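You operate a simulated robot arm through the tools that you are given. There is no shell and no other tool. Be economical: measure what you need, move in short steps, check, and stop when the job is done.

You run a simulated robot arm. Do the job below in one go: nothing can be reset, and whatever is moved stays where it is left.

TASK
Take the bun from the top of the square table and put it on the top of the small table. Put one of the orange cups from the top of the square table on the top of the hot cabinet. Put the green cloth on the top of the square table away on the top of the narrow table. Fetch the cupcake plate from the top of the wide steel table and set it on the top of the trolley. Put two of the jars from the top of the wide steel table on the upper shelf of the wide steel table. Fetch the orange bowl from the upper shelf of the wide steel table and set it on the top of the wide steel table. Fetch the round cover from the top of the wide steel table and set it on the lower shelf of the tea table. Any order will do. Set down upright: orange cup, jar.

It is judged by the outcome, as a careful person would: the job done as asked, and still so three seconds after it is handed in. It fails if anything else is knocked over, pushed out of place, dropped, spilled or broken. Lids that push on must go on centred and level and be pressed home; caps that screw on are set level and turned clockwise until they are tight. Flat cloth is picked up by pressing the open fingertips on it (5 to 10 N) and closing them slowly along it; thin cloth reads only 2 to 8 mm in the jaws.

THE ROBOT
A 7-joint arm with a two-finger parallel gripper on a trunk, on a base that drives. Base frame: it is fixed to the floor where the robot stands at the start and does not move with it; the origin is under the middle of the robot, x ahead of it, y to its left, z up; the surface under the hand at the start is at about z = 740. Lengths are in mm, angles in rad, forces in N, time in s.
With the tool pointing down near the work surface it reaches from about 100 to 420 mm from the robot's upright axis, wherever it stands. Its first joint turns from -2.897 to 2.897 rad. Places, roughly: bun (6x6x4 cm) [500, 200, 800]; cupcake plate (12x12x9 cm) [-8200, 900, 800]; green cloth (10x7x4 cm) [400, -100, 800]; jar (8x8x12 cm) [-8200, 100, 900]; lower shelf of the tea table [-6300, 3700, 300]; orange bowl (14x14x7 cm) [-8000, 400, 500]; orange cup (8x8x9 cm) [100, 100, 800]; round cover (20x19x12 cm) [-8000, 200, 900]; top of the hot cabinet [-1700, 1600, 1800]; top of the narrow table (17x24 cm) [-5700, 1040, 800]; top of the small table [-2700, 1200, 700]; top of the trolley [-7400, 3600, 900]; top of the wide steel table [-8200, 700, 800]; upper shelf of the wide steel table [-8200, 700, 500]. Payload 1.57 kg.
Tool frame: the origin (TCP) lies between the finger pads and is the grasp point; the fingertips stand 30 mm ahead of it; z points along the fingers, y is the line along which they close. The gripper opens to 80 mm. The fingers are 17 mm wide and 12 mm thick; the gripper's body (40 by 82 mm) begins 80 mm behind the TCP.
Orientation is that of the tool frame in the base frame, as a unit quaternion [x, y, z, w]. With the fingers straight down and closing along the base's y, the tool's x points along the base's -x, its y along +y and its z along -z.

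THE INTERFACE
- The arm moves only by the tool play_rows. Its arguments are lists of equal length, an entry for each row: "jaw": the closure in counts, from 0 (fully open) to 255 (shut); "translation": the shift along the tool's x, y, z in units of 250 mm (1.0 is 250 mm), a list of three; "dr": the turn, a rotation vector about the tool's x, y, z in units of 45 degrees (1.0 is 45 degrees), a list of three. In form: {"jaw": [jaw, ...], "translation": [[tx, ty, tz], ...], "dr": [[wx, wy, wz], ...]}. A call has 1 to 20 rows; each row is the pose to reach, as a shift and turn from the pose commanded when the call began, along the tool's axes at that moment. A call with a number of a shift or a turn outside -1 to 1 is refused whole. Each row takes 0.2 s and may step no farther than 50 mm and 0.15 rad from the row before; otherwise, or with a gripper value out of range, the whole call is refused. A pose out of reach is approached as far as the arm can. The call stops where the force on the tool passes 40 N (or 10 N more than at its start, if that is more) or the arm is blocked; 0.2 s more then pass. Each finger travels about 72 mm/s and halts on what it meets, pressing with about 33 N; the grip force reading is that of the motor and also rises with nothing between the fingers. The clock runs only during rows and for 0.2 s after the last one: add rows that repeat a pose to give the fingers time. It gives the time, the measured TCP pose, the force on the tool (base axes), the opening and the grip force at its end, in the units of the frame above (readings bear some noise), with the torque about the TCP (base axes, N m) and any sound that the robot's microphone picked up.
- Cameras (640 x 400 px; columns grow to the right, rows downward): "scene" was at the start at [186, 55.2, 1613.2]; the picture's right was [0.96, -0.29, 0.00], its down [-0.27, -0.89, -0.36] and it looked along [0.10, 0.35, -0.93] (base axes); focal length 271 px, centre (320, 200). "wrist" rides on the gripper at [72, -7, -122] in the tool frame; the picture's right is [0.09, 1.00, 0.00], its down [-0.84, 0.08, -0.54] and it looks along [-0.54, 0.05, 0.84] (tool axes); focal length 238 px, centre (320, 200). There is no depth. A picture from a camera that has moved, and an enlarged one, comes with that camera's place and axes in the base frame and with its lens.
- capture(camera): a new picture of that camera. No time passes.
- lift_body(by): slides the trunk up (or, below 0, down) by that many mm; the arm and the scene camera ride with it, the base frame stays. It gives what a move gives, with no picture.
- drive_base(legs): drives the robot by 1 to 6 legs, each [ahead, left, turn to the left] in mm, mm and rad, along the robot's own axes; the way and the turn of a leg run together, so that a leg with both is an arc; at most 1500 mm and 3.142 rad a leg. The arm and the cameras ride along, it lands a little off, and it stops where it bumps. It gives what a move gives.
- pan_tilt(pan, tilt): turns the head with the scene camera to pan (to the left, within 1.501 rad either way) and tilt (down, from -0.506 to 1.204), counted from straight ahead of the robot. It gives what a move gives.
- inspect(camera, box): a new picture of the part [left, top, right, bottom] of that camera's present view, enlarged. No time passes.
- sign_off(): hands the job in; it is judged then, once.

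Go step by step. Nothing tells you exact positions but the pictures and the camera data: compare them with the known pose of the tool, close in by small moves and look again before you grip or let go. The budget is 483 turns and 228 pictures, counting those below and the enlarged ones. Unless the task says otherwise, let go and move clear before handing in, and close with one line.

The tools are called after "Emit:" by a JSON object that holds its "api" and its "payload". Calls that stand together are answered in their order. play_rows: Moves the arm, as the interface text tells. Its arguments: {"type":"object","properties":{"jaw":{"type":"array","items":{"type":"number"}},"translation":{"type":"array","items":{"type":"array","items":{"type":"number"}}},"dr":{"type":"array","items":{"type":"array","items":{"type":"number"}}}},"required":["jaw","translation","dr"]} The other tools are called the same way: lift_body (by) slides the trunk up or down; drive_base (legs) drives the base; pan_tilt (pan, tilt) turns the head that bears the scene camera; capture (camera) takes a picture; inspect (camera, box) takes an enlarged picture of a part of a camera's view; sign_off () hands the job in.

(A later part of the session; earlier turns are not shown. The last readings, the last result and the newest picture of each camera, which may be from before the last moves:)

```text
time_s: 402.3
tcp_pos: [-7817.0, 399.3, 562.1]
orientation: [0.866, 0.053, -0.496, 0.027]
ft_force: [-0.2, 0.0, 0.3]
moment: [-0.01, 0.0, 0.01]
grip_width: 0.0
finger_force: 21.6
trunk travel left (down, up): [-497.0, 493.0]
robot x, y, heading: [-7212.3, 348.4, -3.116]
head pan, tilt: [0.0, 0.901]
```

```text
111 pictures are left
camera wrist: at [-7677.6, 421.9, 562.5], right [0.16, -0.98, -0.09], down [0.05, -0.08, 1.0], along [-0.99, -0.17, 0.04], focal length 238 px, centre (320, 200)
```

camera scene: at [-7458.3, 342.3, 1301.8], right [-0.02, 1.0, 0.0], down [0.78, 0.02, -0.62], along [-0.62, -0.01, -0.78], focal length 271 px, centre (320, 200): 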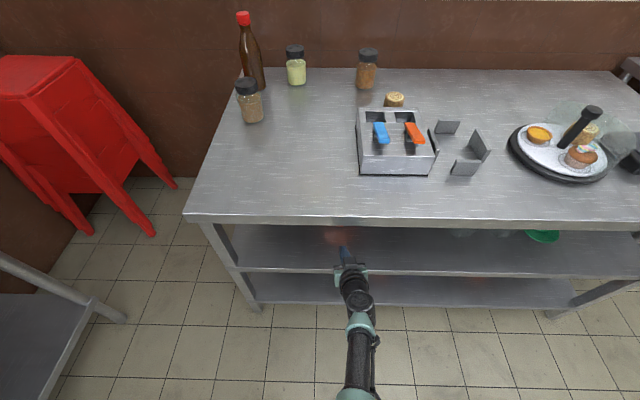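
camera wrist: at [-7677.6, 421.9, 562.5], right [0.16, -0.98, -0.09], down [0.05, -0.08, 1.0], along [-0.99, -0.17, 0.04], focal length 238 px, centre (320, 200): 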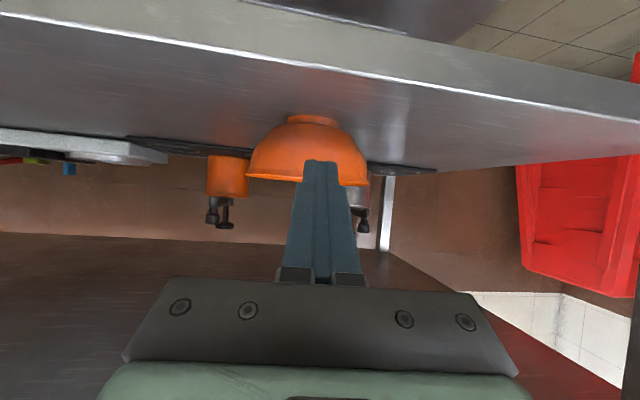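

The fingers slipped out but the bowl now stands with its near rim about 55 mm from the edge. I back off and roll the hand 90° with a 45° tilt to pinch its front wall.

Emit:
{"api": "drive_base", "payload": {"legs": [[-170, 0, 0]]}}

Emit:
{"api": "play_rows", "payload": {"jaw": [200, 150, 100, 50, 0, 0], "translation": [[0, 0, 0], [0, 0, 0], [0, 0, 0], [0, 0, 0], [0, 0, 0], [0, 0, 0]], "dr": [[0, 0.11, 0], [0, 0.22, 0], [0, 0.33, 0], [0, 0.33, 0], [0, 0.33, 0], [0, 0.33, 0]]}}

Emit:
{"api": "play_rows", "payload": {"jaw": [0, 0, 0, 0, 0, 0], "translation": [[0, 0, 0], [0, 0, 0], [0, 0, 0], [0, 0, 0], [0, 0, 0], [0, 0, 0]], "dr": [[0, 0, 0.166], [0, 0, 0.333], [0, 0, 0.5], [0, 0, 0.666], [0, 0, 0.833], [0, 0, 1]]}}

Emit:
{"api": "play_rows", "payload": {"jaw": [0, 0, 0, 0, 0, 0], "translation": [[0, 0, 0], [0, 0, 0], [0, 0, 0], [0, 0, 0], [0, 0, 0], [0, 0, 0]], "dr": [[0, 0, 0.166], [0, 0, 0.333], [0, 0, 0.5], [0, 0, 0.666], [0, 0, 0.833], [0, 0, 1]]}}

Emit:
{"api": "capture", "payload": {"camera": "wrist"}}

```text
time_s: 403.7
tcp_pos: [-7645.8, 403.6, 562.3]
orientation: [0.867, 0.052, -0.495, 0.026]
ft_force: [-0.8, -0.2, 0.0]
moment: [0.02, -0.02, 0.03]
grip_width: 0.0
finger_force: 21.1
trunk travel left (down, up): [-497.0, 493.0]
robot x, y, heading: [-7039.6, 351.0, -3.119]
head pan, tilt: [0.0, 0.901]
```

```text
time_s: 405.1
tcp_pos: [-7647.0, 404.1, 562.1]
orientation: [0.923, 0.055, -0.38, 0.019]
ft_force: [0.7, -0.7, -0.1]
moment: [0.02, -0.01, -0.02]
grip_width: 79.8
finger_force: 0.1
trunk travel left (down, up): [-497.0, 493.0]
robot x, y, heading: [-7039.8, 351.5, -3.118]
head pan, tilt: [0.0, 0.901]
```

```text
time_s: 406.5
tcp_pos: [-7646.3, 404.7, 562.1]
orientation: [0.874, -0.303, -0.343, 0.164]
ft_force: [-0.2, -0.7, -0.2]
moment: [0.01, 0.0, 0.0]
grip_width: 79.9
finger_force: 0.0
trunk travel left (down, up): [-497.0, 493.0]
robot x, y, heading: [-7042.5, 349.5, -3.116]
head pan, tilt: [0.0, 0.901]
```

```text
time_s: 407.9
tcp_pos: [-7645.4, 404.6, 562.0]
orientation: [0.691, -0.615, -0.255, 0.282]
ft_force: [0.5, 0.2, 0.3]
moment: [-0.05, 0.0, -0.01]
grip_width: 80.0
finger_force: 0.0
trunk travel left (down, up): [-497.0, 493.0]
robot x, y, heading: [-7040.4, 346.7, -3.122]
head pan, tilt: [0.0, 0.901]
```

```text
110 pictures are left
camera wrist: at [-7548.5, 341.8, 643.5], right [-0.69, -0.18, 0.7], down [0.23, 0.87, 0.44], along [-0.68, 0.47, -0.56], focal length 238 px, centre (320, 200)
```

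wrist: 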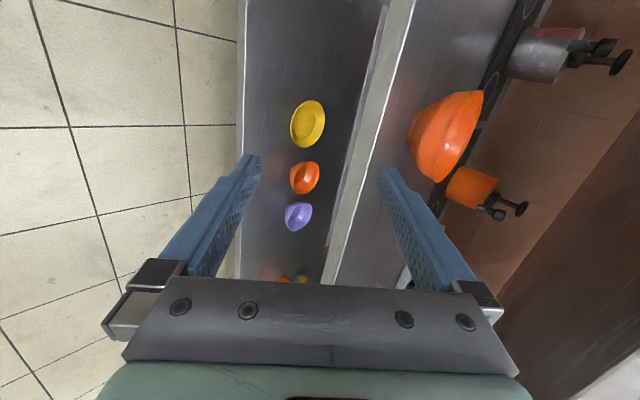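

The roll works. I zoom to locate the bowl precisely.

Emit:
{"api": "inspect", "payload": {"camera": "wrist", "box": [380, 70, 540, 170]}}

```text
4.00 times, centred on (460, 120) of wrist
camera zoom: at [-7548.5, 341.8, 643.5], right [-0.69, -0.18, 0.7], down [0.23, 0.87, 0.44], along [-0.68, 0.47, -0.56], focal length 953 px, centre (-240, 520)
```

zoom: 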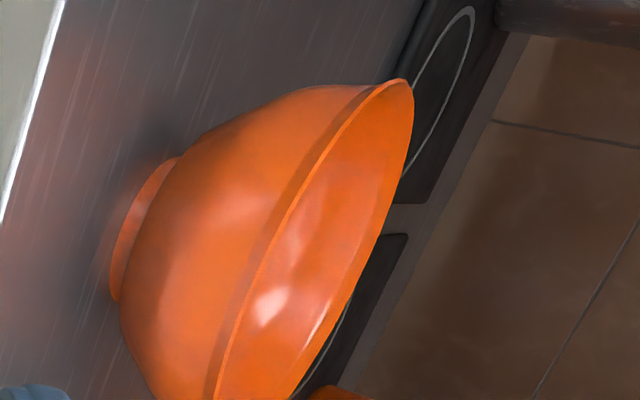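

The bowl centre is now near (-7917,392), near rim x≈-7853, z≈560. I steepen the tilt a little, half-close the jaws, and come to a pre-grasp.

Emit:
{"api": "play_rows", "payload": {"jaw": [80, 90, 90], "translation": [[0, 0, 0], [0, 0, 0], [0, 0, 0]], "dr": [[0.09, 0, 0], [0.178, 0, 0], [0.178, 0, 0]]}}

Emit:
{"api": "lift_body", "payload": {"by": 65}}

Emit:
{"api": "drive_base", "payload": {"legs": [[135, 0, 0]]}}

Emit:
{"api": "capture", "payload": {"camera": "wrist"}}

```text
time_s: 408.7
tcp_pos: [-7647.2, 403.7, 561.6]
orientation: [0.71, -0.63, -0.211, 0.233]
ft_force: [-0.5, 0.3, 0.7]
moment: [0.02, 0.0, 0.01]
grip_width: 51.8
finger_force: 0.1
trunk travel left (down, up): [-497.0, 493.0]
robot x, y, heading: [-7039.2, 348.3, -3.117]
head pan, tilt: [0.0, 0.901]
```

```text
time_s: 409.8
tcp_pos: [-7647.0, 405.5, 625.2]
orientation: [0.71, -0.63, -0.211, 0.232]
ft_force: [0.5, 0.2, 0.3]
moment: [0.02, -0.02, 0.01]
grip_width: 51.8
finger_force: 0.0
trunk travel left (down, up): [-562.0, 428.0]
robot x, y, heading: [-7041.5, 352.8, -3.12]
head pan, tilt: [0.0, 0.901]
```

```text
time_s: 411.1
tcp_pos: [-7783.8, 397.3, 624.5]
orientation: [0.712, -0.628, -0.211, 0.232]
ft_force: [0.1, 0.4, -0.3]
moment: [0.04, -0.02, 0.02]
grip_width: 51.7
finger_force: 0.0
trunk travel left (down, up): [-562.0, 428.0]
robot x, y, heading: [-7176.7, 348.5, -3.117]
head pan, tilt: [0.0, 0.901]
```

```text
108 pictures are left
camera wrist: at [-7697.9, 335.0, 719.5], right [-0.78, -0.19, 0.59], down [0.16, 0.86, 0.49], along [-0.6, 0.47, -0.64], focal length 238 px, centre (320, 200)
```

wrist: 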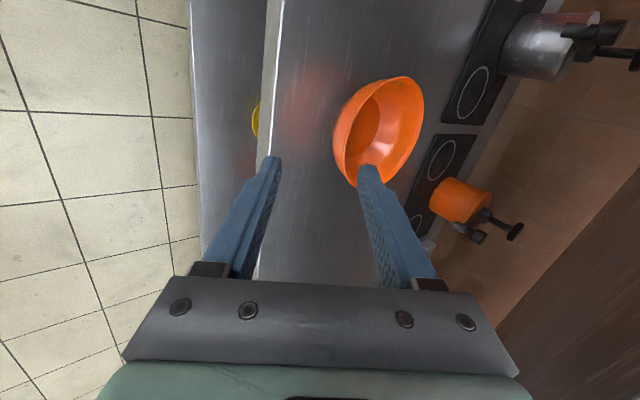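

Emit:
{"api": "play_rows", "payload": {"jaw": [90, 90, 90], "translation": [[-0.02, 0.046, 0.03], [-0.02, 0.046, 0.15], [-0.02, 0.046, 0.24]], "dr": [[0, 0, 0], [0, 0, 0], [0, 0, 0]]}}

Emit:
{"api": "capture", "payload": {"camera": "wrist"}}

```text
time_s: 411.9
tcp_pos: [-7814.8, 400.4, 605.8]
orientation: [0.711, -0.628, -0.213, 0.233]
ft_force: [0.2, -0.5, 0.2]
moment: [0.01, -0.01, -0.02]
grip_width: 51.7
finger_force: 0.1
out of reach, approached as far as the arm can: row 3
trunk travel left (down, up): [-562.0, 428.0]
robot x, y, heading: [-7177.9, 347.9, -3.113]
head pan, tilt: [0.0, 0.901]
```

```text
107 pictures are left
camera wrist: at [-7728.1, 337.4, 699.2], right [-0.78, -0.19, 0.59], down [0.16, 0.86, 0.49], along [-0.6, 0.48, -0.64], focal length 238 px, centre (320, 200)
```

wrist: 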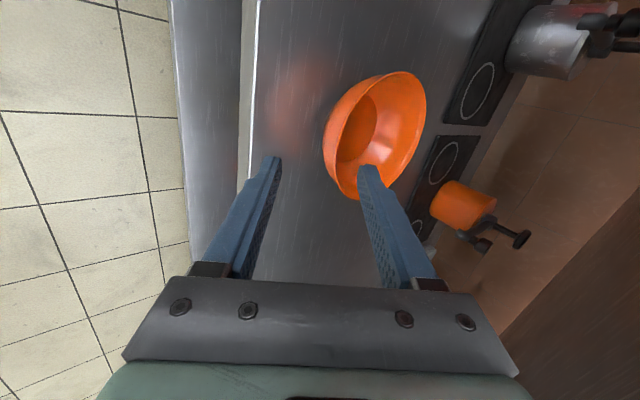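

I finish the approach with the base and the trunk.

Emit:
{"api": "drive_base", "payload": {"legs": [[24, 4, 0]]}}

Emit:
{"api": "lift_body", "payload": {"by": -33}}

Emit:
{"api": "capture", "payload": {"camera": "wrist"}}

```text
time_s: 412.7
tcp_pos: [-7838.2, 395.5, 604.7]
orientation: [0.711, -0.629, -0.211, 0.233]
ft_force: [0.2, -0.1, 0.4]
moment: [-0.01, -0.01, 0.01]
grip_width: 51.4
finger_force: 0.1
trunk travel left (down, up): [-562.0, 428.0]
robot x, y, heading: [-7198.1, 340.1, -3.11]
head pan, tilt: [0.0, 0.901]
```

```text
time_s: 413.5
tcp_pos: [-7837.7, 395.2, 571.4]
orientation: [0.711, -0.629, -0.211, 0.232]
ft_force: [-0.1, 0.4, -0.2]
moment: [-0.04, 0.02, 0.03]
grip_width: 51.8
finger_force: 0.0
trunk travel left (down, up): [-529.0, 461.0]
robot x, y, heading: [-7202.4, 341.1, -3.115]
head pan, tilt: [0.0, 0.901]
```

```text
106 pictures are left
camera wrist: at [-7752.1, 332.4, 665.7], right [-0.78, -0.19, 0.59], down [0.16, 0.86, 0.49], along [-0.6, 0.48, -0.64], focal length 238 px, centre (320, 200)
```

wrist: 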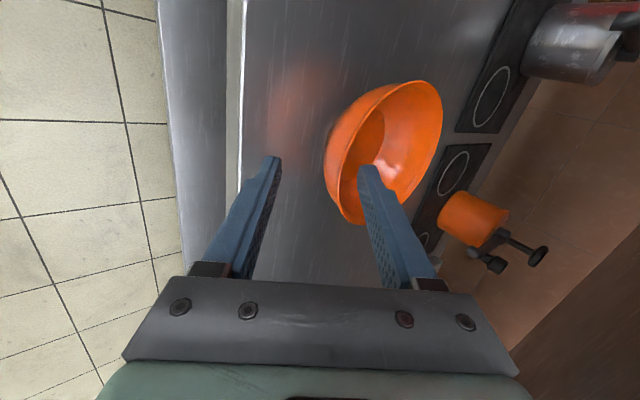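

The near wall is between the fingers. I close slowly.

Emit:
{"api": "play_rows", "payload": {"jaw": [120, 140, 160, 180, 200, 220, 235, 235], "translation": [[0, 0, 0], [0, 0, 0], [0, 0, 0], [0, 0, 0], [0, 0, 0], [0, 0, 0], [0, 0, 0], [0, 0, 0]], "dr": [[0, 0, 0], [0, 0, 0], [0, 0, 0], [0, 0, 0], [0, 0, 0], [0, 0, 0], [0, 0, 0], [0, 0, 0]]}}

Emit:
{"api": "capture", "payload": {"camera": "wrist"}}

```text
time_s: 415.3
tcp_pos: [-7838.6, 395.8, 571.3]
orientation: [0.711, -0.629, -0.21, 0.232]
ft_force: [-0.4, -0.7, 0.4]
moment: [-0.03, 0.01, 0.02]
grip_width: 6.2
finger_force: 0.0
trunk travel left (down, up): [-529.0, 461.0]
robot x, y, heading: [-7198.0, 343.2, -3.113]
head pan, tilt: [0.0, 0.901]
```

```text
105 pictures are left
camera wrist: at [-7752.1, 332.3, 665.7], right [-0.78, -0.19, 0.59], down [0.16, 0.86, 0.49], along [-0.6, 0.48, -0.64], focal length 238 px, centre (320, 200)
```

wrist: 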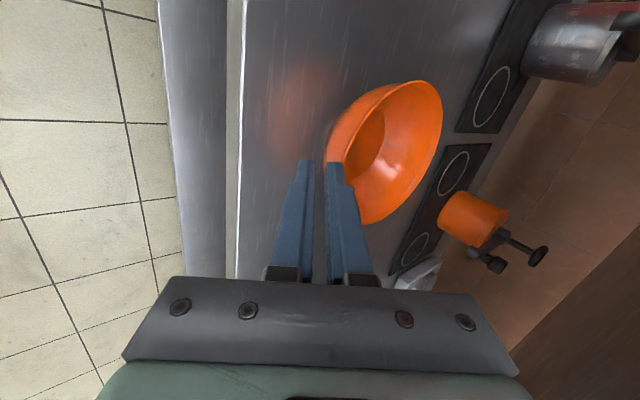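

Emit:
{"api": "play_rows", "payload": {"jaw": [255, 255, 255], "translation": [[0, 0, 0], [0, 0, 0], [0, 0, 0]], "dr": [[0, 0, 0], [0, 0, 0], [0, 0, 0]]}}

Emit:
{"api": "inspect", "payload": {"camera": "wrist", "box": [260, 100, 420, 200]}}

```text
time_s: 416.1
tcp_pos: [-7837.5, 396.2, 571.5]
orientation: [0.711, -0.629, -0.21, 0.233]
ft_force: [0.7, -0.7, 0.7]
moment: [0.0, -0.04, 0.03]
grip_width: 0.0
finger_force: 21.7
trunk travel left (down, up): [-529.0, 461.0]
robot x, y, heading: [-7199.6, 342.7, -3.113]
head pan, tilt: [0.0, 0.901]
```

```text
4.00 times, centred on (340, 150) of wrist
camera zoom: at [-7752.1, 332.3, 665.7], right [-0.78, -0.19, 0.59], down [0.16, 0.86, 0.49], along [-0.6, 0.48, -0.64], focal length 953 px, centre (240, 400)
```

zoom: 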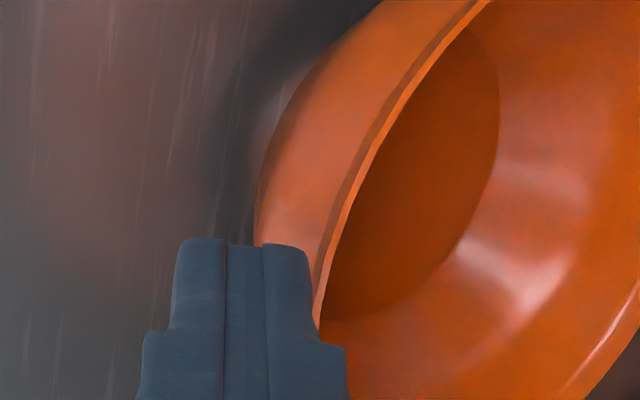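

I missed: the rim is ~12 mm farther. I raise, reopen, shift forward 13 mm and lower again.

Emit:
{"api": "lift_body", "payload": {"by": 36}}

Emit:
{"api": "play_rows", "payload": {"jaw": [200, 150, 90, 90], "translation": [[0, 0, 0], [0, 0, 0], [0, 0, 0], [0, 0, 0]], "dr": [[0, 0, 0], [0, 0, 0], [0, 0, 0], [0, 0, 0]]}}

Emit:
{"api": "drive_base", "payload": {"legs": [[14, 0, 0]]}}

Emit:
{"api": "lift_body", "payload": {"by": -40}}

Emit:
{"api": "inspect", "payload": {"camera": "wrist", "box": [220, 80, 460, 230]}}

```text
time_s: 416.9
tcp_pos: [-7838.7, 396.5, 607.6]
orientation: [0.711, -0.629, -0.21, 0.233]
ft_force: [-0.4, 0.3, -0.6]
moment: [0.01, -0.01, 0.01]
grip_width: 0.1
finger_force: 21.1
trunk travel left (down, up): [-565.0, 425.0]
robot x, y, heading: [-7202.8, 339.1, -3.115]
head pan, tilt: [0.0, 0.901]
```

```text
time_s: 417.9
tcp_pos: [-7838.2, 396.2, 607.5]
orientation: [0.712, -0.628, -0.211, 0.233]
ft_force: [-0.2, -0.3, -0.7]
moment: [0.03, 0.01, 0.02]
grip_width: 51.9
finger_force: 0.1
trunk travel left (down, up): [-565.0, 425.0]
robot x, y, heading: [-7198.5, 340.1, -3.112]
head pan, tilt: [0.0, 0.901]
```

```text
time_s: 418.6
tcp_pos: [-7852.3, 395.3, 606.9]
orientation: [0.711, -0.629, -0.211, 0.234]
ft_force: [-0.8, 0.5, -0.6]
moment: [0.02, 0.03, -0.03]
grip_width: 51.9
finger_force: 0.1
trunk travel left (down, up): [-565.0, 425.0]
robot x, y, heading: [-7213.5, 341.6, -3.118]
head pan, tilt: [0.0, 0.901]
```

```text
time_s: 419.5
tcp_pos: [-7852.9, 395.5, 567.6]
orientation: [0.712, -0.629, -0.21, 0.233]
ft_force: [1.1, -0.3, 0.4]
moment: [-0.02, 0.01, 0.01]
grip_width: 51.7
finger_force: 0.1
trunk travel left (down, up): [-525.0, 465.0]
robot x, y, heading: [-7213.8, 341.9, -3.112]
head pan, tilt: [0.0, 0.901]
```

```text
2.67 times, centred on (340, 155) of wrist
camera zoom: at [-7766.1, 331.8, 661.8], right [-0.78, -0.19, 0.59], down [0.16, 0.86, 0.49], along [-0.6, 0.48, -0.64], focal length 636 px, centre (267, 320)
```

zoom: 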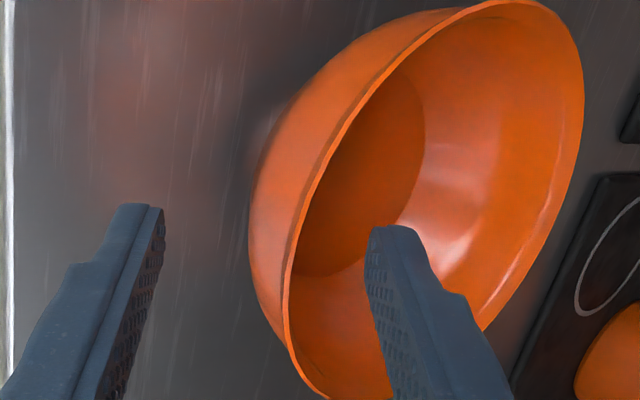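

The inner finger is now inside the bowl. I close.

Emit:
{"api": "play_rows", "payload": {"jaw": [120, 140, 160, 180, 200, 220, 240, 255, 255], "translation": [[0, 0, 0], [0, 0, 0], [0, 0, 0], [0, 0, 0], [0, 0, 0], [0, 0, 0], [0, 0, 0], [0, 0, 0], [0, 0, 0]], "dr": [[0, 0, 0], [0, 0, 0], [0, 0, 0], [0, 0, 0], [0, 0, 0], [0, 0, 0], [0, 0, 0], [0, 0, 0], [0, 0, 0]]}}

Emit:
{"api": "inspect", "payload": {"camera": "wrist", "box": [220, 80, 460, 230]}}

```text
time_s: 421.5
tcp_pos: [-7852.0, 394.8, 567.7]
orientation: [0.711, -0.629, -0.211, 0.233]
ft_force: [-0.5, 0.3, -0.3]
moment: [0.0, -0.1, 0.01]
grip_width: 2.0
finger_force: 23.9
trunk travel left (down, up): [-525.0, 465.0]
robot x, y, heading: [-7212.3, 340.9, -3.113]
head pan, tilt: [0.0, 0.901]
```

```text
2.67 times, centred on (340, 155) of wrist
camera zoom: at [-7765.9, 331.8, 661.6], right [-0.78, -0.19, 0.59], down [0.16, 0.86, 0.49], along [-0.6, 0.48, -0.64], focal length 636 px, centre (267, 320)
```

zoom: 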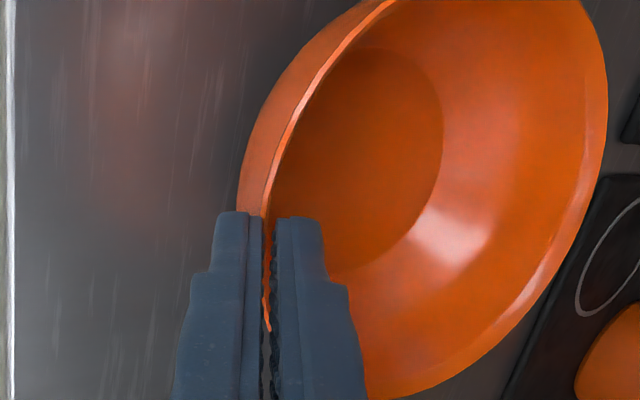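

The wall is gripped (2 mm). I lift slightly and check.

Emit:
{"api": "lift_body", "payload": {"by": 30}}

Emit:
{"api": "capture", "payload": {"camera": "wrist"}}

```text
time_s: 422.2
tcp_pos: [-7851.3, 395.8, 596.3]
orientation: [0.711, -0.629, -0.21, 0.233]
ft_force: [0.8, -0.1, -1.3]
moment: [0.0, -0.08, -0.02]
grip_width: 2.2
finger_force: 24.2
trunk travel left (down, up): [-555.0, 435.0]
robot x, y, heading: [-7212.7, 339.4, -3.115]
head pan, tilt: [0.0, 0.901]
```

```text
101 pictures are left
camera wrist: at [-7766.1, 331.8, 691.7], right [-0.78, -0.19, 0.59], down [0.16, 0.86, 0.49], along [-0.6, 0.48, -0.64], focal length 238 px, centre (320, 200)
```

wrist: 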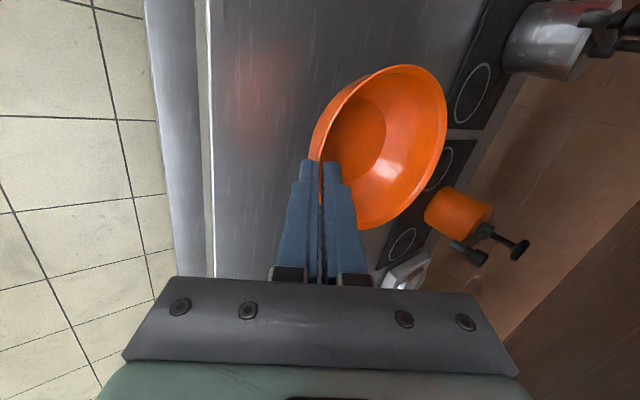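

Held. I back out, raise above the table top, and shift left.

Emit:
{"api": "drive_base", "payload": {"legs": [[-300, 0, 0]]}}

Emit:
{"api": "lift_body", "payload": {"by": 345}}

Emit:
{"api": "drive_base", "payload": {"legs": [[0, 135, 0], [275, 0, 0]]}}

Emit:
{"api": "capture", "payload": {"camera": "wrist"}}

Emit:
{"api": "capture", "payload": {"camera": "scene"}}

```text
time_s: 424.3
tcp_pos: [-7541.6, 407.8, 597.1]
orientation: [0.708, -0.632, -0.212, 0.233]
ft_force: [-0.2, 0.0, -1.2]
moment: [0.01, -0.09, 0.01]
grip_width: 2.4
finger_force: 23.1
trunk travel left (down, up): [-555.0, 435.0]
robot x, y, heading: [-6903.6, 352.3, -3.12]
head pan, tilt: [0.0, 0.901]
```

```text
time_s: 427.7
tcp_pos: [-7542.3, 407.1, 941.4]
orientation: [0.71, -0.631, -0.211, 0.232]
ft_force: [-0.7, 0.6, -0.4]
moment: [-0.03, -0.05, -0.03]
grip_width: 1.8
finger_force: 23.7
trunk travel left (down, up): [-900.0, 90.0]
robot x, y, heading: [-6905.7, 353.7, -3.122]
head pan, tilt: [0.0, 0.901]
```

```text
time_s: 430.6
tcp_pos: [-7828.3, 259.4, 942.1]
orientation: [0.711, -0.629, -0.21, 0.232]
ft_force: [-0.1, 0.1, -1.0]
moment: [-0.02, -0.05, 0.0]
grip_width: 2.3
finger_force: 24.0
trunk travel left (down, up): [-900.0, 90.0]
robot x, y, heading: [-7191.8, 207.5, -3.114]
head pan, tilt: [0.0, 0.901]
```

```text
100 pictures are left
camera wrist: at [-7742.1, 195.0, 1036.8], right [-0.78, -0.19, 0.59], down [0.16, 0.86, 0.49], along [-0.6, 0.48, -0.64], focal length 238 px, centre (320, 200)
```

wrist: 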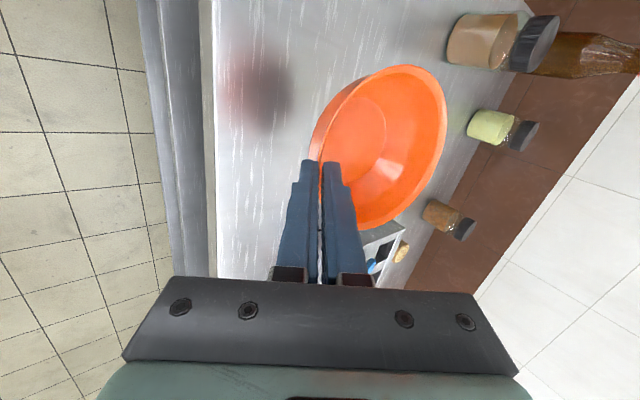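

```text
99 pictures are left
camera scene: at [-7436.0, 200.0, 1659.7], right [-0.03, 1.0, 0.0], down [0.78, 0.02, -0.62], along [-0.62, -0.02, -0.78], focal length 271 px, centre (320, 200)
```

scene: 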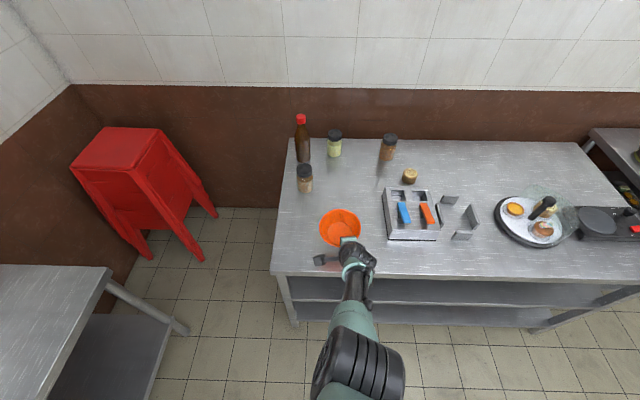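

Free spot. I lower the bowl toward the table top.

Emit:
{"api": "lift_body", "payload": {"by": -62}}

Emit:
{"api": "capture", "payload": {"camera": "wrist"}}

Emit:
{"api": "lift_body", "payload": {"by": -6}}

Emit:
{"api": "lift_body", "payload": {"by": -4}}

```text
time_s: 431.6
tcp_pos: [-7828.9, 258.8, 881.3]
orientation: [0.711, -0.629, -0.211, 0.233]
ft_force: [0.3, 1.2, -0.1]
moment: [0.01, -0.08, -0.03]
grip_width: 2.2
finger_force: 23.6
trunk travel left (down, up): [-838.0, 152.0]
robot x, y, heading: [-7186.9, 209.1, -3.116]
head pan, tilt: [0.0, 0.901]
```

```text
98 pictures are left
camera wrist: at [-7742.3, 195.1, 974.7], right [-0.78, -0.19, 0.59], down [0.16, 0.86, 0.49], along [-0.6, 0.48, -0.64], focal length 238 px, centre (320, 200)
```

wrist: 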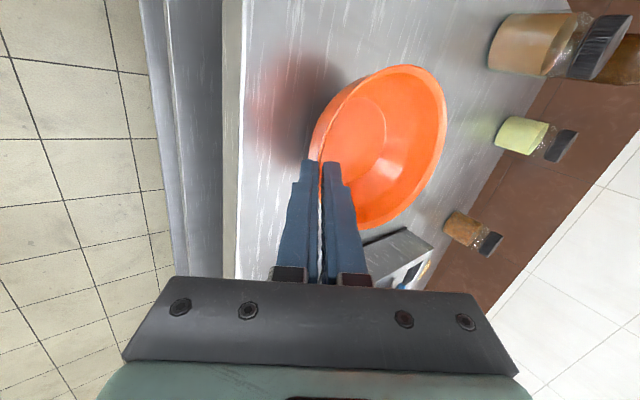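

```text
time_s: 432.2
tcp_pos: [-7828.3, 259.9, 875.2]
orientation: [0.711, -0.629, -0.211, 0.234]
ft_force: [1.1, 0.4, 2.5]
moment: [-0.03, 0.06, 0.02]
grip_width: 2.1
finger_force: 23.7
trunk travel left (down, up): [-832.0, 158.0]
robot x, y, heading: [-7186.0, 205.9, -3.113]
head pan, tilt: [0.0, 0.901]
```

```text
time_s: 432.7
tcp_pos: [-7827.7, 258.9, 871.6]
orientation: [0.711, -0.629, -0.211, 0.233]
ft_force: [1.3, 1.2, 4.9]
moment: [-0.01, 0.21, -0.08]
grip_width: 2.1
finger_force: 23.6
trunk travel left (down, up): [-828.0, 162.0]
robot x, y, heading: [-7191.7, 205.4, -3.114]
head pan, tilt: [0.0, 0.901]
```

Emit:
{"api": "lift_body", "payload": {"by": -4}}

Emit:
{"api": "inspect", "payload": {"camera": "wrist", "box": [220, 40, 460, 190]}}

```text
time_s: 433.2
tcp_pos: [-7828.9, 257.6, 867.4]
orientation: [0.711, -0.629, -0.211, 0.234]
ft_force: [0.3, -0.1, 4.2]
moment: [0.04, 0.18, -0.07]
grip_width: 2.9
finger_force: 23.8
trunk travel left (down, up): [-824.0, 166.0]
robot x, y, heading: [-7190.9, 204.3, -3.112]
head pan, tilt: [0.0, 0.901]
```

```text
2.67 times, centred on (340, 115) of wrist
camera zoom: at [-7742.0, 195.1, 961.0], right [-0.78, -0.19, 0.59], down [0.16, 0.86, 0.49], along [-0.6, 0.48, -0.64], focal length 636 px, centre (267, 427)
```

zoom: 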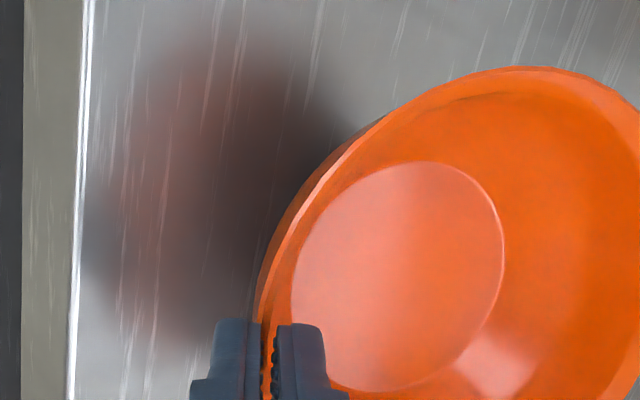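

Emit:
{"api": "lift_body", "payload": {"by": -5}}

Emit:
{"api": "play_rows", "payload": {"jaw": [240, 230, 220, 200, 180, 160, 130, 100], "translation": [[0, 0, 0], [0, 0, 0], [0, 0, 0], [0, 0, 0], [0, 0, 0], [0, 0, 0], [0, 0, 0], [0, 0, 0]], "dr": [[0, 0, 0], [0, 0, 0], [0, 0, 0], [0, 0, 0], [0, 0, 0], [0, 0, 0], [0, 0, 0], [0, 0, 0]]}}

Emit:
{"api": "capture", "payload": {"camera": "wrist"}}

```text
time_s: 433.8
tcp_pos: [-7827.5, 258.6, 862.3]
orientation: [0.711, -0.629, -0.21, 0.233]
ft_force: [1.1, -0.5, 2.7]
moment: [-0.01, 0.18, -0.01]
grip_width: 3.3
finger_force: 24.5
trunk travel left (down, up): [-819.0, 171.0]
robot x, y, heading: [-7193.2, 206.6, -3.111]
head pan, tilt: [0.0, 0.901]
```

```text
time_s: 435.6
tcp_pos: [-7829.7, 258.4, 862.2]
orientation: [0.711, -0.629, -0.211, 0.233]
ft_force: [-0.3, 0.3, -0.1]
moment: [0.04, 0.0, 0.01]
grip_width: 48.9
finger_force: 0.3
trunk travel left (down, up): [-819.0, 171.0]
robot x, y, heading: [-7189.6, 205.5, -3.118]
head pan, tilt: [0.0, 0.901]
```

```text
96 pictures are left
camera wrist: at [-7742.3, 195.1, 955.7], right [-0.78, -0.19, 0.59], down [0.16, 0.86, 0.49], along [-0.6, 0.48, -0.64], focal length 238 px, centre (320, 200)
```

wrist: 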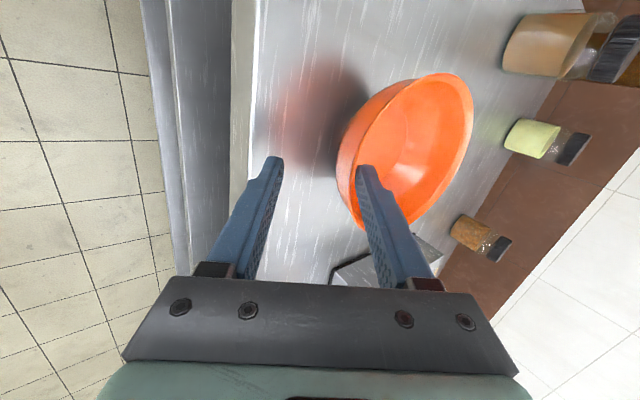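

The bowl settled upright on the top. I rise clear and back away.

Emit:
{"api": "lift_body", "payload": {"by": 110}}

Emit:
{"api": "drive_base", "payload": {"legs": [[-250, 0, 0]]}}

Emit:
{"api": "capture", "payload": {"camera": "scene"}}

```text
time_s: 437.0
tcp_pos: [-7827.9, 257.6, 971.6]
orientation: [0.711, -0.629, -0.21, 0.232]
ft_force: [-0.6, 0.2, 0.3]
moment: [0.0, -0.03, -0.02]
grip_width: 48.9
finger_force: 0.0
trunk travel left (down, up): [-929.0, 61.0]
robot x, y, heading: [-7188.1, 205.4, -3.117]
head pan, tilt: [0.0, 0.901]
```

```text
time_s: 438.8
tcp_pos: [-7582.2, 262.5, 971.5]
orientation: [0.713, -0.626, -0.21, 0.234]
ft_force: [-0.2, -0.1, -0.4]
moment: [0.02, -0.02, -0.02]
grip_width: 48.9
finger_force: 0.0
trunk travel left (down, up): [-929.0, 61.0]
robot x, y, heading: [-6941.7, 210.9, -3.111]
head pan, tilt: [0.0, 0.901]
```

```text
95 pictures are left
camera scene: at [-7189.8, 206.0, 1688.5], right [-0.03, 1.0, 0.0], down [0.78, 0.03, -0.62], along [-0.62, -0.02, -0.78], focal length 271 px, centre (320, 200)
```

scene: 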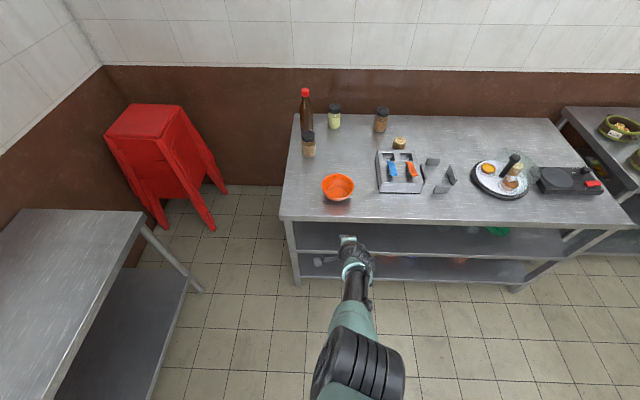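

The bowl is done. Now the jars: I roll the hand back with a 45° tilt.

Emit:
{"api": "play_rows", "payload": {"jaw": [0, 0, 0, 0, 0, 0], "translation": [[0, 0, 0], [0, 0, 0], [0, 0, 0], [0, 0, 0], [0, 0, 0], [0, 0, 0]], "dr": [[0, 0, -0.166], [0, 0, -0.333], [0, 0, -0.5], [0, 0, -0.666], [0, 0, -0.833], [0, 0, -1]]}}

Emit:
{"api": "play_rows", "payload": {"jaw": [0, 0, 0, 0, 0, 0], "translation": [[0, 0, 0], [0, 0, 0], [0, 0, 0], [0, 0, 0], [0, 0, 0], [0, 0, 0]], "dr": [[0, 0, -0.166], [0, 0, -0.333], [0, 0, -0.5], [0, 0, -0.666], [0, 0, -0.833], [0, 0, -1]]}}

Emit:
{"api": "play_rows", "payload": {"jaw": [0, 0], "translation": [[0, 0, 0], [0, 0, 0]], "dr": [[0, -0.1, 0], [0, -0.2, 0]]}}

```text
time_s: 440.2
tcp_pos: [-7580.7, 261.3, 972.7]
orientation: [0.899, -0.305, -0.284, 0.134]
ft_force: [-0.2, 0.8, 0.3]
moment: [0.04, -0.01, -0.04]
grip_width: 79.9
finger_force: 0.0
trunk travel left (down, up): [-929.0, 61.0]
robot x, y, heading: [-6945.5, 214.9, -3.107]
head pan, tilt: [0.0, 0.901]
```

```text
time_s: 441.6
tcp_pos: [-7582.0, 261.9, 971.2]
orientation: [0.947, 0.062, -0.313, 0.015]
ft_force: [-0.2, 0.2, 0.3]
moment: [-0.01, -0.03, -0.02]
grip_width: 80.2
finger_force: 0.0
trunk travel left (down, up): [-929.0, 61.0]
robot x, y, heading: [-6940.3, 213.0, -3.109]
head pan, tilt: [0.0, 0.901]
```

```text
time_s: 442.2
tcp_pos: [-7582.4, 262.2, 971.9]
orientation: [0.92, 0.059, -0.388, 0.021]
ft_force: [-0.6, -0.5, 0.1]
moment: [0.0, 0.01, -0.04]
grip_width: 80.2
finger_force: 0.1
trunk travel left (down, up): [-929.0, 61.0]
robot x, y, heading: [-6942.3, 210.7, -3.107]
head pan, tilt: [0.0, 0.901]
```

Emit:
{"api": "drive_base", "payload": {"legs": [[0, 117, 0], [470, 0, 0]]}}

Emit:
{"api": "capture", "payload": {"camera": "wrist"}}

Emit:
{"api": "capture", "payload": {"camera": "scene"}}

```text
time_s: 445.9
tcp_pos: [-8052.6, 137.5, 971.1]
orientation: [0.92, 0.055, -0.387, 0.019]
ft_force: [0.4, 1.1, -0.1]
moment: [0.01, 0.0, 0.01]
grip_width: 79.7
finger_force: 0.1
trunk travel left (down, up): [-929.0, 61.0]
robot x, y, heading: [-7411.8, 82.3, -3.123]
head pan, tilt: [0.0, 0.901]
```

```text
94 pictures are left
camera wrist: at [-7915.9, 158.2, 1006.4], right [0.18, -0.98, -0.07], down [-0.19, -0.11, 0.98], along [-0.97, -0.16, -0.2], focal length 238 px, centre (320, 200)
```

wrist: 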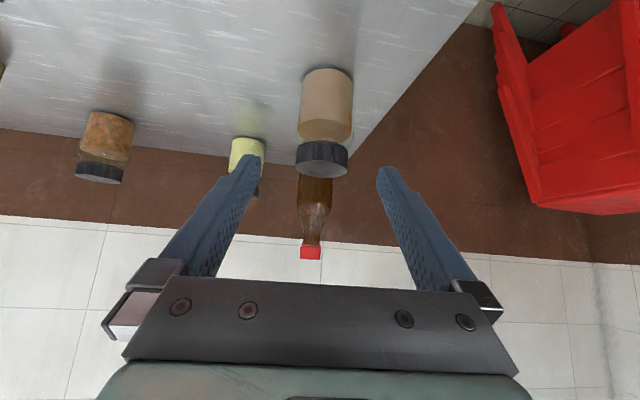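

```text
93 pictures are left
camera scene: at [-7659.1, 76.2, 1688.8], right [-0.02, 1.0, 0.0], down [0.78, 0.02, -0.62], along [-0.62, -0.01, -0.78], focal length 271 px, centre (320, 200)
```

scene: 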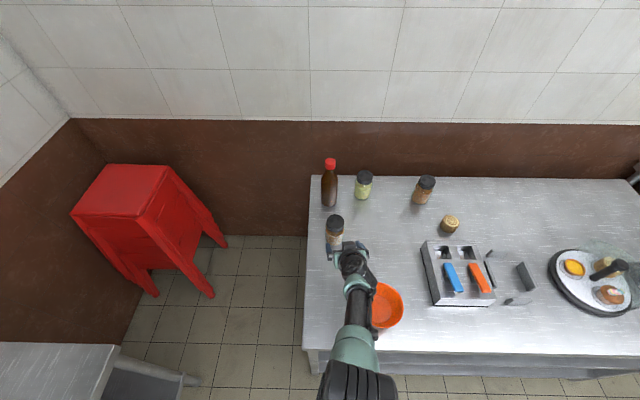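

Jar C is at about (-8185,119), aligned with the hand. I lower to mid-jar height and drive in.

Emit:
{"api": "lift_body", "payload": {"by": -119}}

Emit:
{"api": "drive_base", "payload": {"legs": [[70, 0, 0]]}}

Emit:
{"api": "capture", "payload": {"camera": "wrist"}}

```text
time_s: 447.4
tcp_pos: [-8050.7, 137.0, 852.4]
orientation: [0.92, 0.055, -0.387, 0.019]
ft_force: [0.5, -0.9, -0.1]
moment: [0.0, 0.03, 0.01]
grip_width: 79.9
finger_force: 0.2
trunk travel left (down, up): [-810.0, 180.0]
robot x, y, heading: [-7414.5, 79.9, -3.122]
head pan, tilt: [0.0, 0.901]
```

```text
time_s: 448.4
tcp_pos: [-8119.5, 136.7, 851.9]
orientation: [0.921, 0.052, -0.387, 0.018]
ft_force: [-0.8, -0.5, -0.9]
moment: [0.02, -0.03, 0.0]
grip_width: 80.2
finger_force: 0.1
trunk travel left (down, up): [-810.0, 180.0]
robot x, y, heading: [-7484.4, 75.8, -3.125]
head pan, tilt: [0.0, 0.901]
```

```text
92 pictures are left
camera wrist: at [-7983.2, 157.9, 886.9], right [0.17, -0.98, -0.07], down [-0.19, -0.11, 0.98], along [-0.97, -0.16, -0.2], focal length 238 px, centre (320, 200)
```

wrist: 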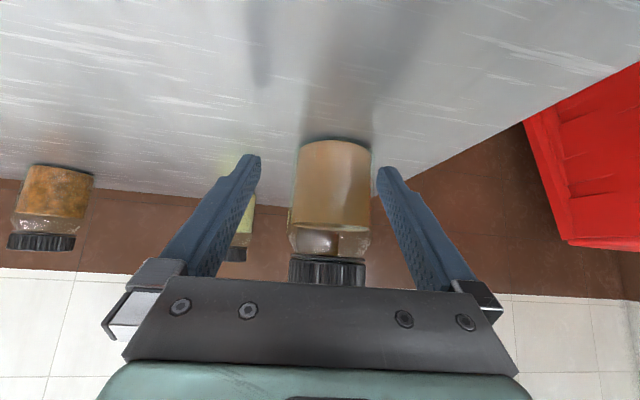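

Emit:
{"api": "drive_base", "payload": {"legs": [[0, 16, 0], [62, 0, 0]]}}

Emit:
{"api": "capture", "payload": {"camera": "wrist"}}

```text
time_s: 449.7
tcp_pos: [-8180.2, 118.9, 852.6]
orientation: [0.921, 0.052, -0.386, 0.017]
ft_force: [-0.1, 0.1, -0.2]
moment: [0.02, 0.0, -0.01]
grip_width: 79.9
finger_force: 0.0
trunk travel left (down, up): [-810.0, 180.0]
robot x, y, heading: [-7542.9, 55.6, -3.121]
head pan, tilt: [0.0, 0.901]
```

```text
91 pictures are left
camera wrist: at [-8044.9, 139.9, 887.0], right [0.17, -0.98, -0.07], down [-0.19, -0.11, 0.98], along [-0.97, -0.16, -0.2], focal length 238 px, centre (320, 200)
```

wrist: 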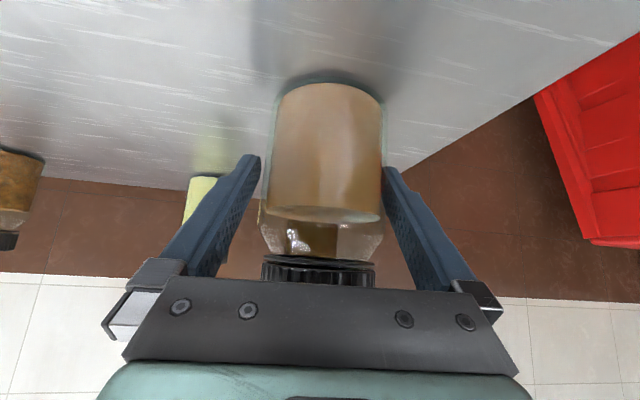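

The jar is between the fingers. I close.

Emit:
{"api": "play_rows", "payload": {"jaw": [30, 60, 90, 120, 150, 180, 180], "translation": [[0, 0, 0], [0, 0, 0], [0, 0, 0], [0, 0, 0], [0, 0, 0], [0, 0, 0], [0, 0, 0]], "dr": [[0, 0, 0], [0, 0, 0], [0, 0, 0], [0, 0, 0], [0, 0, 0], [0, 0, 0], [0, 0, 0]]}}

Emit:
{"api": "lift_body", "payload": {"by": 20}}

Emit:
{"api": "capture", "payload": {"camera": "wrist"}}

```text
time_s: 451.3
tcp_pos: [-8180.9, 118.4, 853.7]
orientation: [0.92, 0.053, -0.387, 0.019]
ft_force: [-0.2, 0.5, 0.3]
moment: [-0.02, -0.01, 0.0]
grip_width: 71.2
finger_force: 33.6
trunk travel left (down, up): [-810.0, 180.0]
robot x, y, heading: [-7543.5, 62.7, -3.126]
head pan, tilt: [0.0, 0.901]
```

```text
time_s: 452.0
tcp_pos: [-8181.1, 119.7, 872.3]
orientation: [0.92, 0.052, -0.387, 0.017]
ft_force: [-0.5, -0.2, -3.4]
moment: [0.02, -0.02, 0.0]
grip_width: 71.2
finger_force: 33.0
trunk travel left (down, up): [-830.0, 160.0]
robot x, y, heading: [-7546.5, 58.8, -3.123]
head pan, tilt: [0.0, 0.901]
```

```text
90 pictures are left
camera wrist: at [-8044.8, 140.1, 906.9], right [0.18, -0.98, -0.07], down [-0.19, -0.11, 0.98], along [-0.97, -0.16, -0.2], focal length 238 px, centre (320, 200)
```

wrist: 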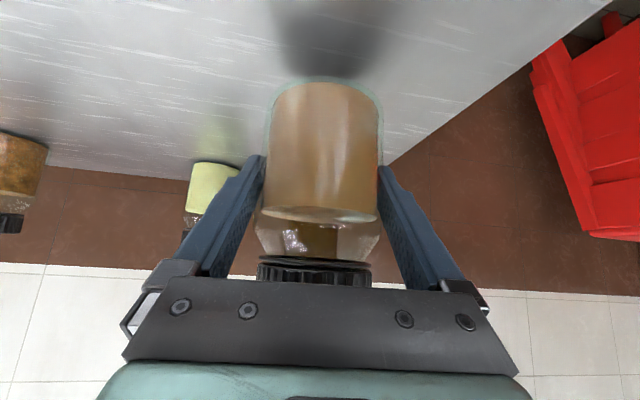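

Jar held (bottom ≈57 mm below TCP). I raise, back out, and lower to shelf height in front of the table.

Emit:
{"api": "lift_body", "payload": {"by": 110}}

Emit:
{"api": "drive_base", "payload": {"legs": [[-620, 0, 0], [0, -50, 0]]}}

Emit:
{"api": "lift_body", "payload": {"by": -380}}

Emit:
{"api": "capture", "payload": {"camera": "wrist"}}

```text
time_s: 453.4
tcp_pos: [-8180.8, 119.9, 982.0]
orientation: [0.92, 0.053, -0.387, 0.018]
ft_force: [-0.2, -0.6, -4.3]
moment: [0.0, 0.0, 0.03]
grip_width: 71.1
finger_force: 33.0
trunk travel left (down, up): [-940.0, 50.0]
robot x, y, heading: [-7542.6, 60.1, -3.12]
head pan, tilt: [0.0, 0.901]
```

```text
time_s: 457.5
tcp_pos: [-7542.2, 181.6, 982.4]
orientation: [0.92, 0.052, -0.387, 0.017]
ft_force: [-0.5, -0.1, -4.1]
moment: [0.01, -0.03, 0.02]
grip_width: 70.9
finger_force: 32.8
trunk travel left (down, up): [-940.0, 50.0]
robot x, y, heading: [-6901.5, 123.5, -3.123]
head pan, tilt: [0.0, 0.901]
```

```text
time_s: 461.2
tcp_pos: [-7542.4, 182.6, 603.5]
orientation: [0.92, 0.051, -0.387, 0.018]
ft_force: [0.4, -1.1, -3.9]
moment: [0.02, 0.0, 0.01]
grip_width: 71.2
finger_force: 32.9
trunk travel left (down, up): [-560.0, 430.0]
robot x, y, heading: [-6902.2, 118.9, -3.123]
head pan, tilt: [0.0, 0.901]
```

```text
89 pictures are left
camera wrist: at [-7406.2, 203.2, 636.9], right [0.17, -0.98, -0.07], down [-0.19, -0.11, 0.98], along [-0.97, -0.16, -0.2], focal length 238 px, centre (320, 200)
```

wrist: 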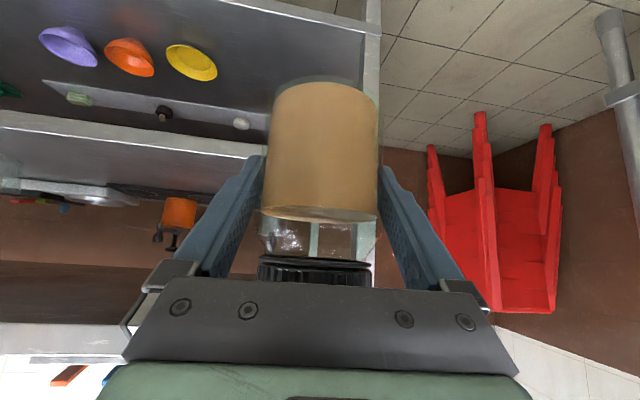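

Emit:
{"api": "lift_body", "payload": {"by": -28}}

Emit:
{"api": "drive_base", "payload": {"legs": [[240, 0, 0]]}}

Emit:
{"api": "capture", "payload": {"camera": "wrist"}}

Emit:
{"api": "capture", "payload": {"camera": "scene"}}

```text
time_s: 461.9
tcp_pos: [-7542.0, 182.5, 574.6]
orientation: [0.92, 0.052, -0.387, 0.018]
ft_force: [0.0, -0.1, -4.8]
moment: [0.03, -0.02, 0.0]
grip_width: 71.3
finger_force: 32.6
trunk travel left (down, up): [-532.0, 458.0]
robot x, y, heading: [-6902.2, 120.8, -3.131]
head pan, tilt: [0.0, 0.901]
```

```text
time_s: 463.7
tcp_pos: [-7776.5, 179.4, 573.7]
orientation: [0.921, 0.052, -0.386, 0.019]
ft_force: [-0.5, -0.3, -3.5]
moment: [-0.01, 0.02, 0.05]
grip_width: 71.3
finger_force: 33.0
trunk travel left (down, up): [-532.0, 458.0]
robot x, y, heading: [-7140.9, 118.3, -3.126]
head pan, tilt: [0.0, 0.901]
```

```text
88 pictures are left
camera wrist: at [-7641.9, 199.7, 608.5], right [0.17, -0.98, -0.07], down [-0.19, -0.11, 0.98], along [-0.97, -0.16, -0.2], focal length 238 px, centre (320, 200)
```

wrist: 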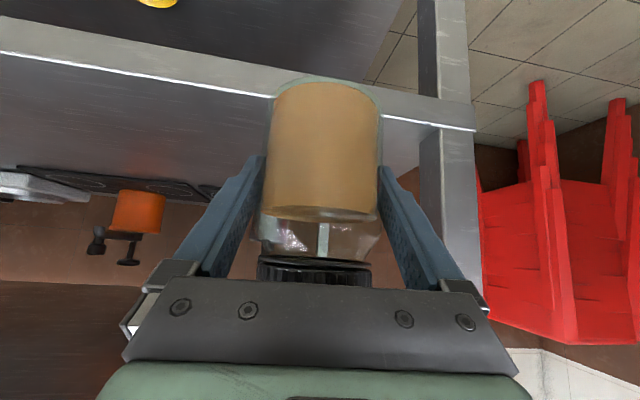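

```text
87 pictures are left
camera scene: at [-7386.7, 116.8, 1291.4], right [-0.02, 1.0, 0.0], down [0.78, 0.01, -0.62], along [-0.62, -0.01, -0.78], focal length 271 px, centre (320, 200)
```

scene: 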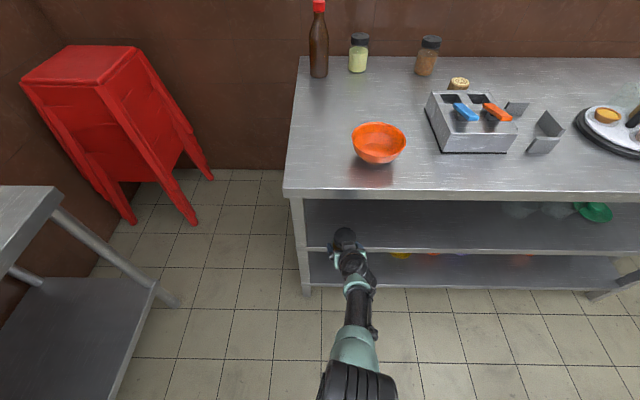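

The jar clears the shelf edge by ~15 mm. I drive in, shifting slightly away from the leg.

Emit:
{"api": "drive_base", "payload": {"legs": [[0, -20, 0], [125, 0, 0]]}}

Emit:
{"api": "capture", "payload": {"camera": "wrist"}}

Emit:
{"api": "lift_body", "payload": {"by": -9}}

Emit:
{"api": "lift_body", "payload": {"by": -3}}

```text
time_s: 465.3
tcp_pos: [-7900.4, 197.3, 573.3]
orientation: [0.92, 0.052, -0.387, 0.018]
ft_force: [0.7, 0.7, -3.6]
moment: [0.02, 0.01, -0.01]
grip_width: 71.5
finger_force: 32.8
trunk travel left (down, up): [-532.0, 458.0]
robot x, y, heading: [-7262.5, 137.7, -3.128]
head pan, tilt: [0.0, 0.901]
```

```text
86 pictures are left
camera wrist: at [-7765.5, 217.5, 608.3], right [0.17, -0.98, -0.07], down [-0.19, -0.11, 0.98], along [-0.97, -0.16, -0.2], focal length 238 px, centre (320, 200)
```

wrist: 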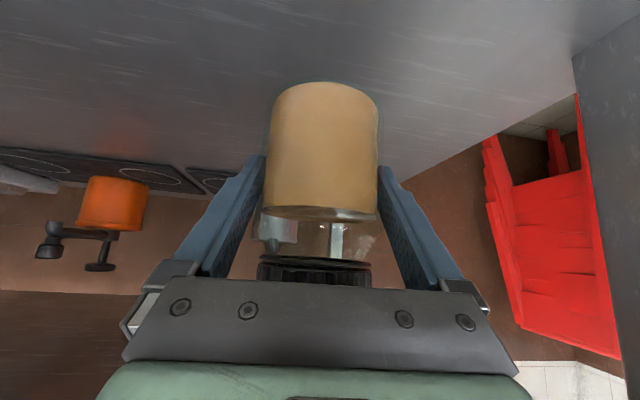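

```text
time_s: 465.9
tcp_pos: [-7900.9, 196.4, 564.6]
orientation: [0.921, 0.052, -0.386, 0.019]
ft_force: [0.4, 0.3, -4.4]
moment: [0.01, -0.04, 0.01]
grip_width: 71.1
finger_force: 33.2
trunk travel left (down, up): [-523.0, 467.0]
robot x, y, heading: [-7261.6, 137.3, -3.125]
head pan, tilt: [0.0, 0.901]
```

```text
time_s: 466.4
tcp_pos: [-7900.9, 196.7, 561.9]
orientation: [0.921, 0.052, -0.386, 0.018]
ft_force: [-0.3, -0.1, -3.6]
moment: [0.0, -0.04, 0.01]
grip_width: 71.2
finger_force: 32.9
trunk travel left (down, up): [-520.0, 470.0]
robot x, y, heading: [-7262.3, 134.5, -3.125]
head pan, tilt: [0.0, 0.901]
```

Emit:
{"api": "lift_body", "payload": {"by": -2}}

Emit:
{"api": "lift_body", "payload": {"by": -2}}

Emit:
{"api": "lift_body", "payload": {"by": -2}}

```text
time_s: 466.9
tcp_pos: [-7901.7, 198.1, 559.4]
orientation: [0.921, 0.052, -0.386, 0.019]
ft_force: [-0.5, -0.5, -3.4]
moment: [0.01, -0.01, -0.02]
grip_width: 71.2
finger_force: 32.5
trunk travel left (down, up): [-518.0, 472.0]
robot x, y, heading: [-7261.1, 134.8, -3.125]
head pan, tilt: [0.0, 0.901]
```

```text
time_s: 467.5
tcp_pos: [-7901.8, 197.5, 557.5]
orientation: [0.921, 0.053, -0.387, 0.019]
ft_force: [-0.5, -0.2, -3.8]
moment: [0.01, 0.01, 0.01]
grip_width: 71.2
finger_force: 32.8
trunk travel left (down, up): [-516.0, 474.0]
robot x, y, heading: [-7263.5, 136.1, -3.128]
head pan, tilt: [0.0, 0.901]
```

```text
time_s: 468.0
tcp_pos: [-7901.1, 197.7, 556.0]
orientation: [0.92, 0.053, -0.387, 0.019]
ft_force: [-0.4, -0.2, -4.1]
moment: [0.0, 0.02, -0.03]
grip_width: 71.0
finger_force: 32.7
trunk travel left (down, up): [-514.0, 476.0]
robot x, y, heading: [-7261.5, 139.2, -3.124]
head pan, tilt: [0.0, 0.901]
```

Emit:
{"api": "lift_body", "payload": {"by": -2}}

Emit:
{"api": "lift_body", "payload": {"by": -2}}

Emit:
{"api": "lift_body", "payload": {"by": -2}}

Emit:
{"api": "capture", "payload": {"camera": "wrist"}}

```text
time_s: 468.5
tcp_pos: [-7901.4, 197.6, 554.1]
orientation: [0.921, 0.052, -0.386, 0.019]
ft_force: [0.1, 0.4, -3.3]
moment: [0.03, -0.03, 0.01]
grip_width: 71.2
finger_force: 32.8
trunk travel left (down, up): [-512.0, 478.0]
robot x, y, heading: [-7267.4, 135.6, -3.133]
head pan, tilt: [0.0, 0.901]
```

```text
time_s: 469.0
tcp_pos: [-7900.3, 196.7, 550.9]
orientation: [0.921, 0.052, -0.386, 0.019]
ft_force: [-0.7, 0.4, -3.6]
moment: [0.02, 0.01, -0.01]
grip_width: 71.1
finger_force: 33.3
trunk travel left (down, up): [-510.0, 480.0]
robot x, y, heading: [-7262.7, 136.3, -3.127]
head pan, tilt: [0.0, 0.901]
```

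```text
time_s: 469.5
tcp_pos: [-7900.6, 196.8, 551.5]
orientation: [0.921, 0.052, -0.386, 0.019]
ft_force: [-0.5, 0.4, -3.6]
moment: [0.0, -0.01, 0.0]
grip_width: 71.0
finger_force: 33.0
trunk travel left (down, up): [-508.0, 482.0]
robot x, y, heading: [-7263.8, 133.5, -3.129]
head pan, tilt: [0.0, 0.901]
```

```text
85 pictures are left
camera wrist: at [-7765.1, 217.4, 584.7], right [0.17, -0.98, -0.07], down [-0.19, -0.11, 0.98], along [-0.97, -0.16, -0.2], focal length 238 px, centre (320, 200)
```

wrist: 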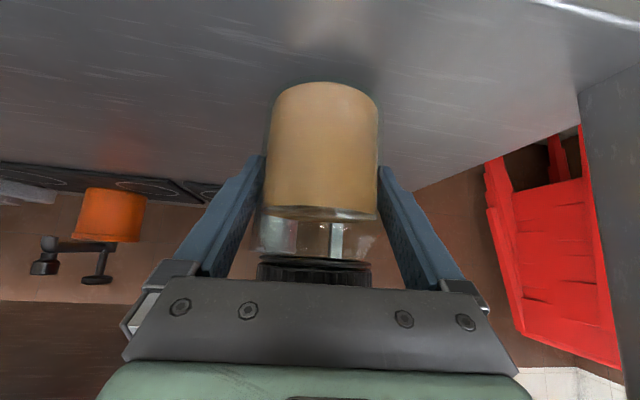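

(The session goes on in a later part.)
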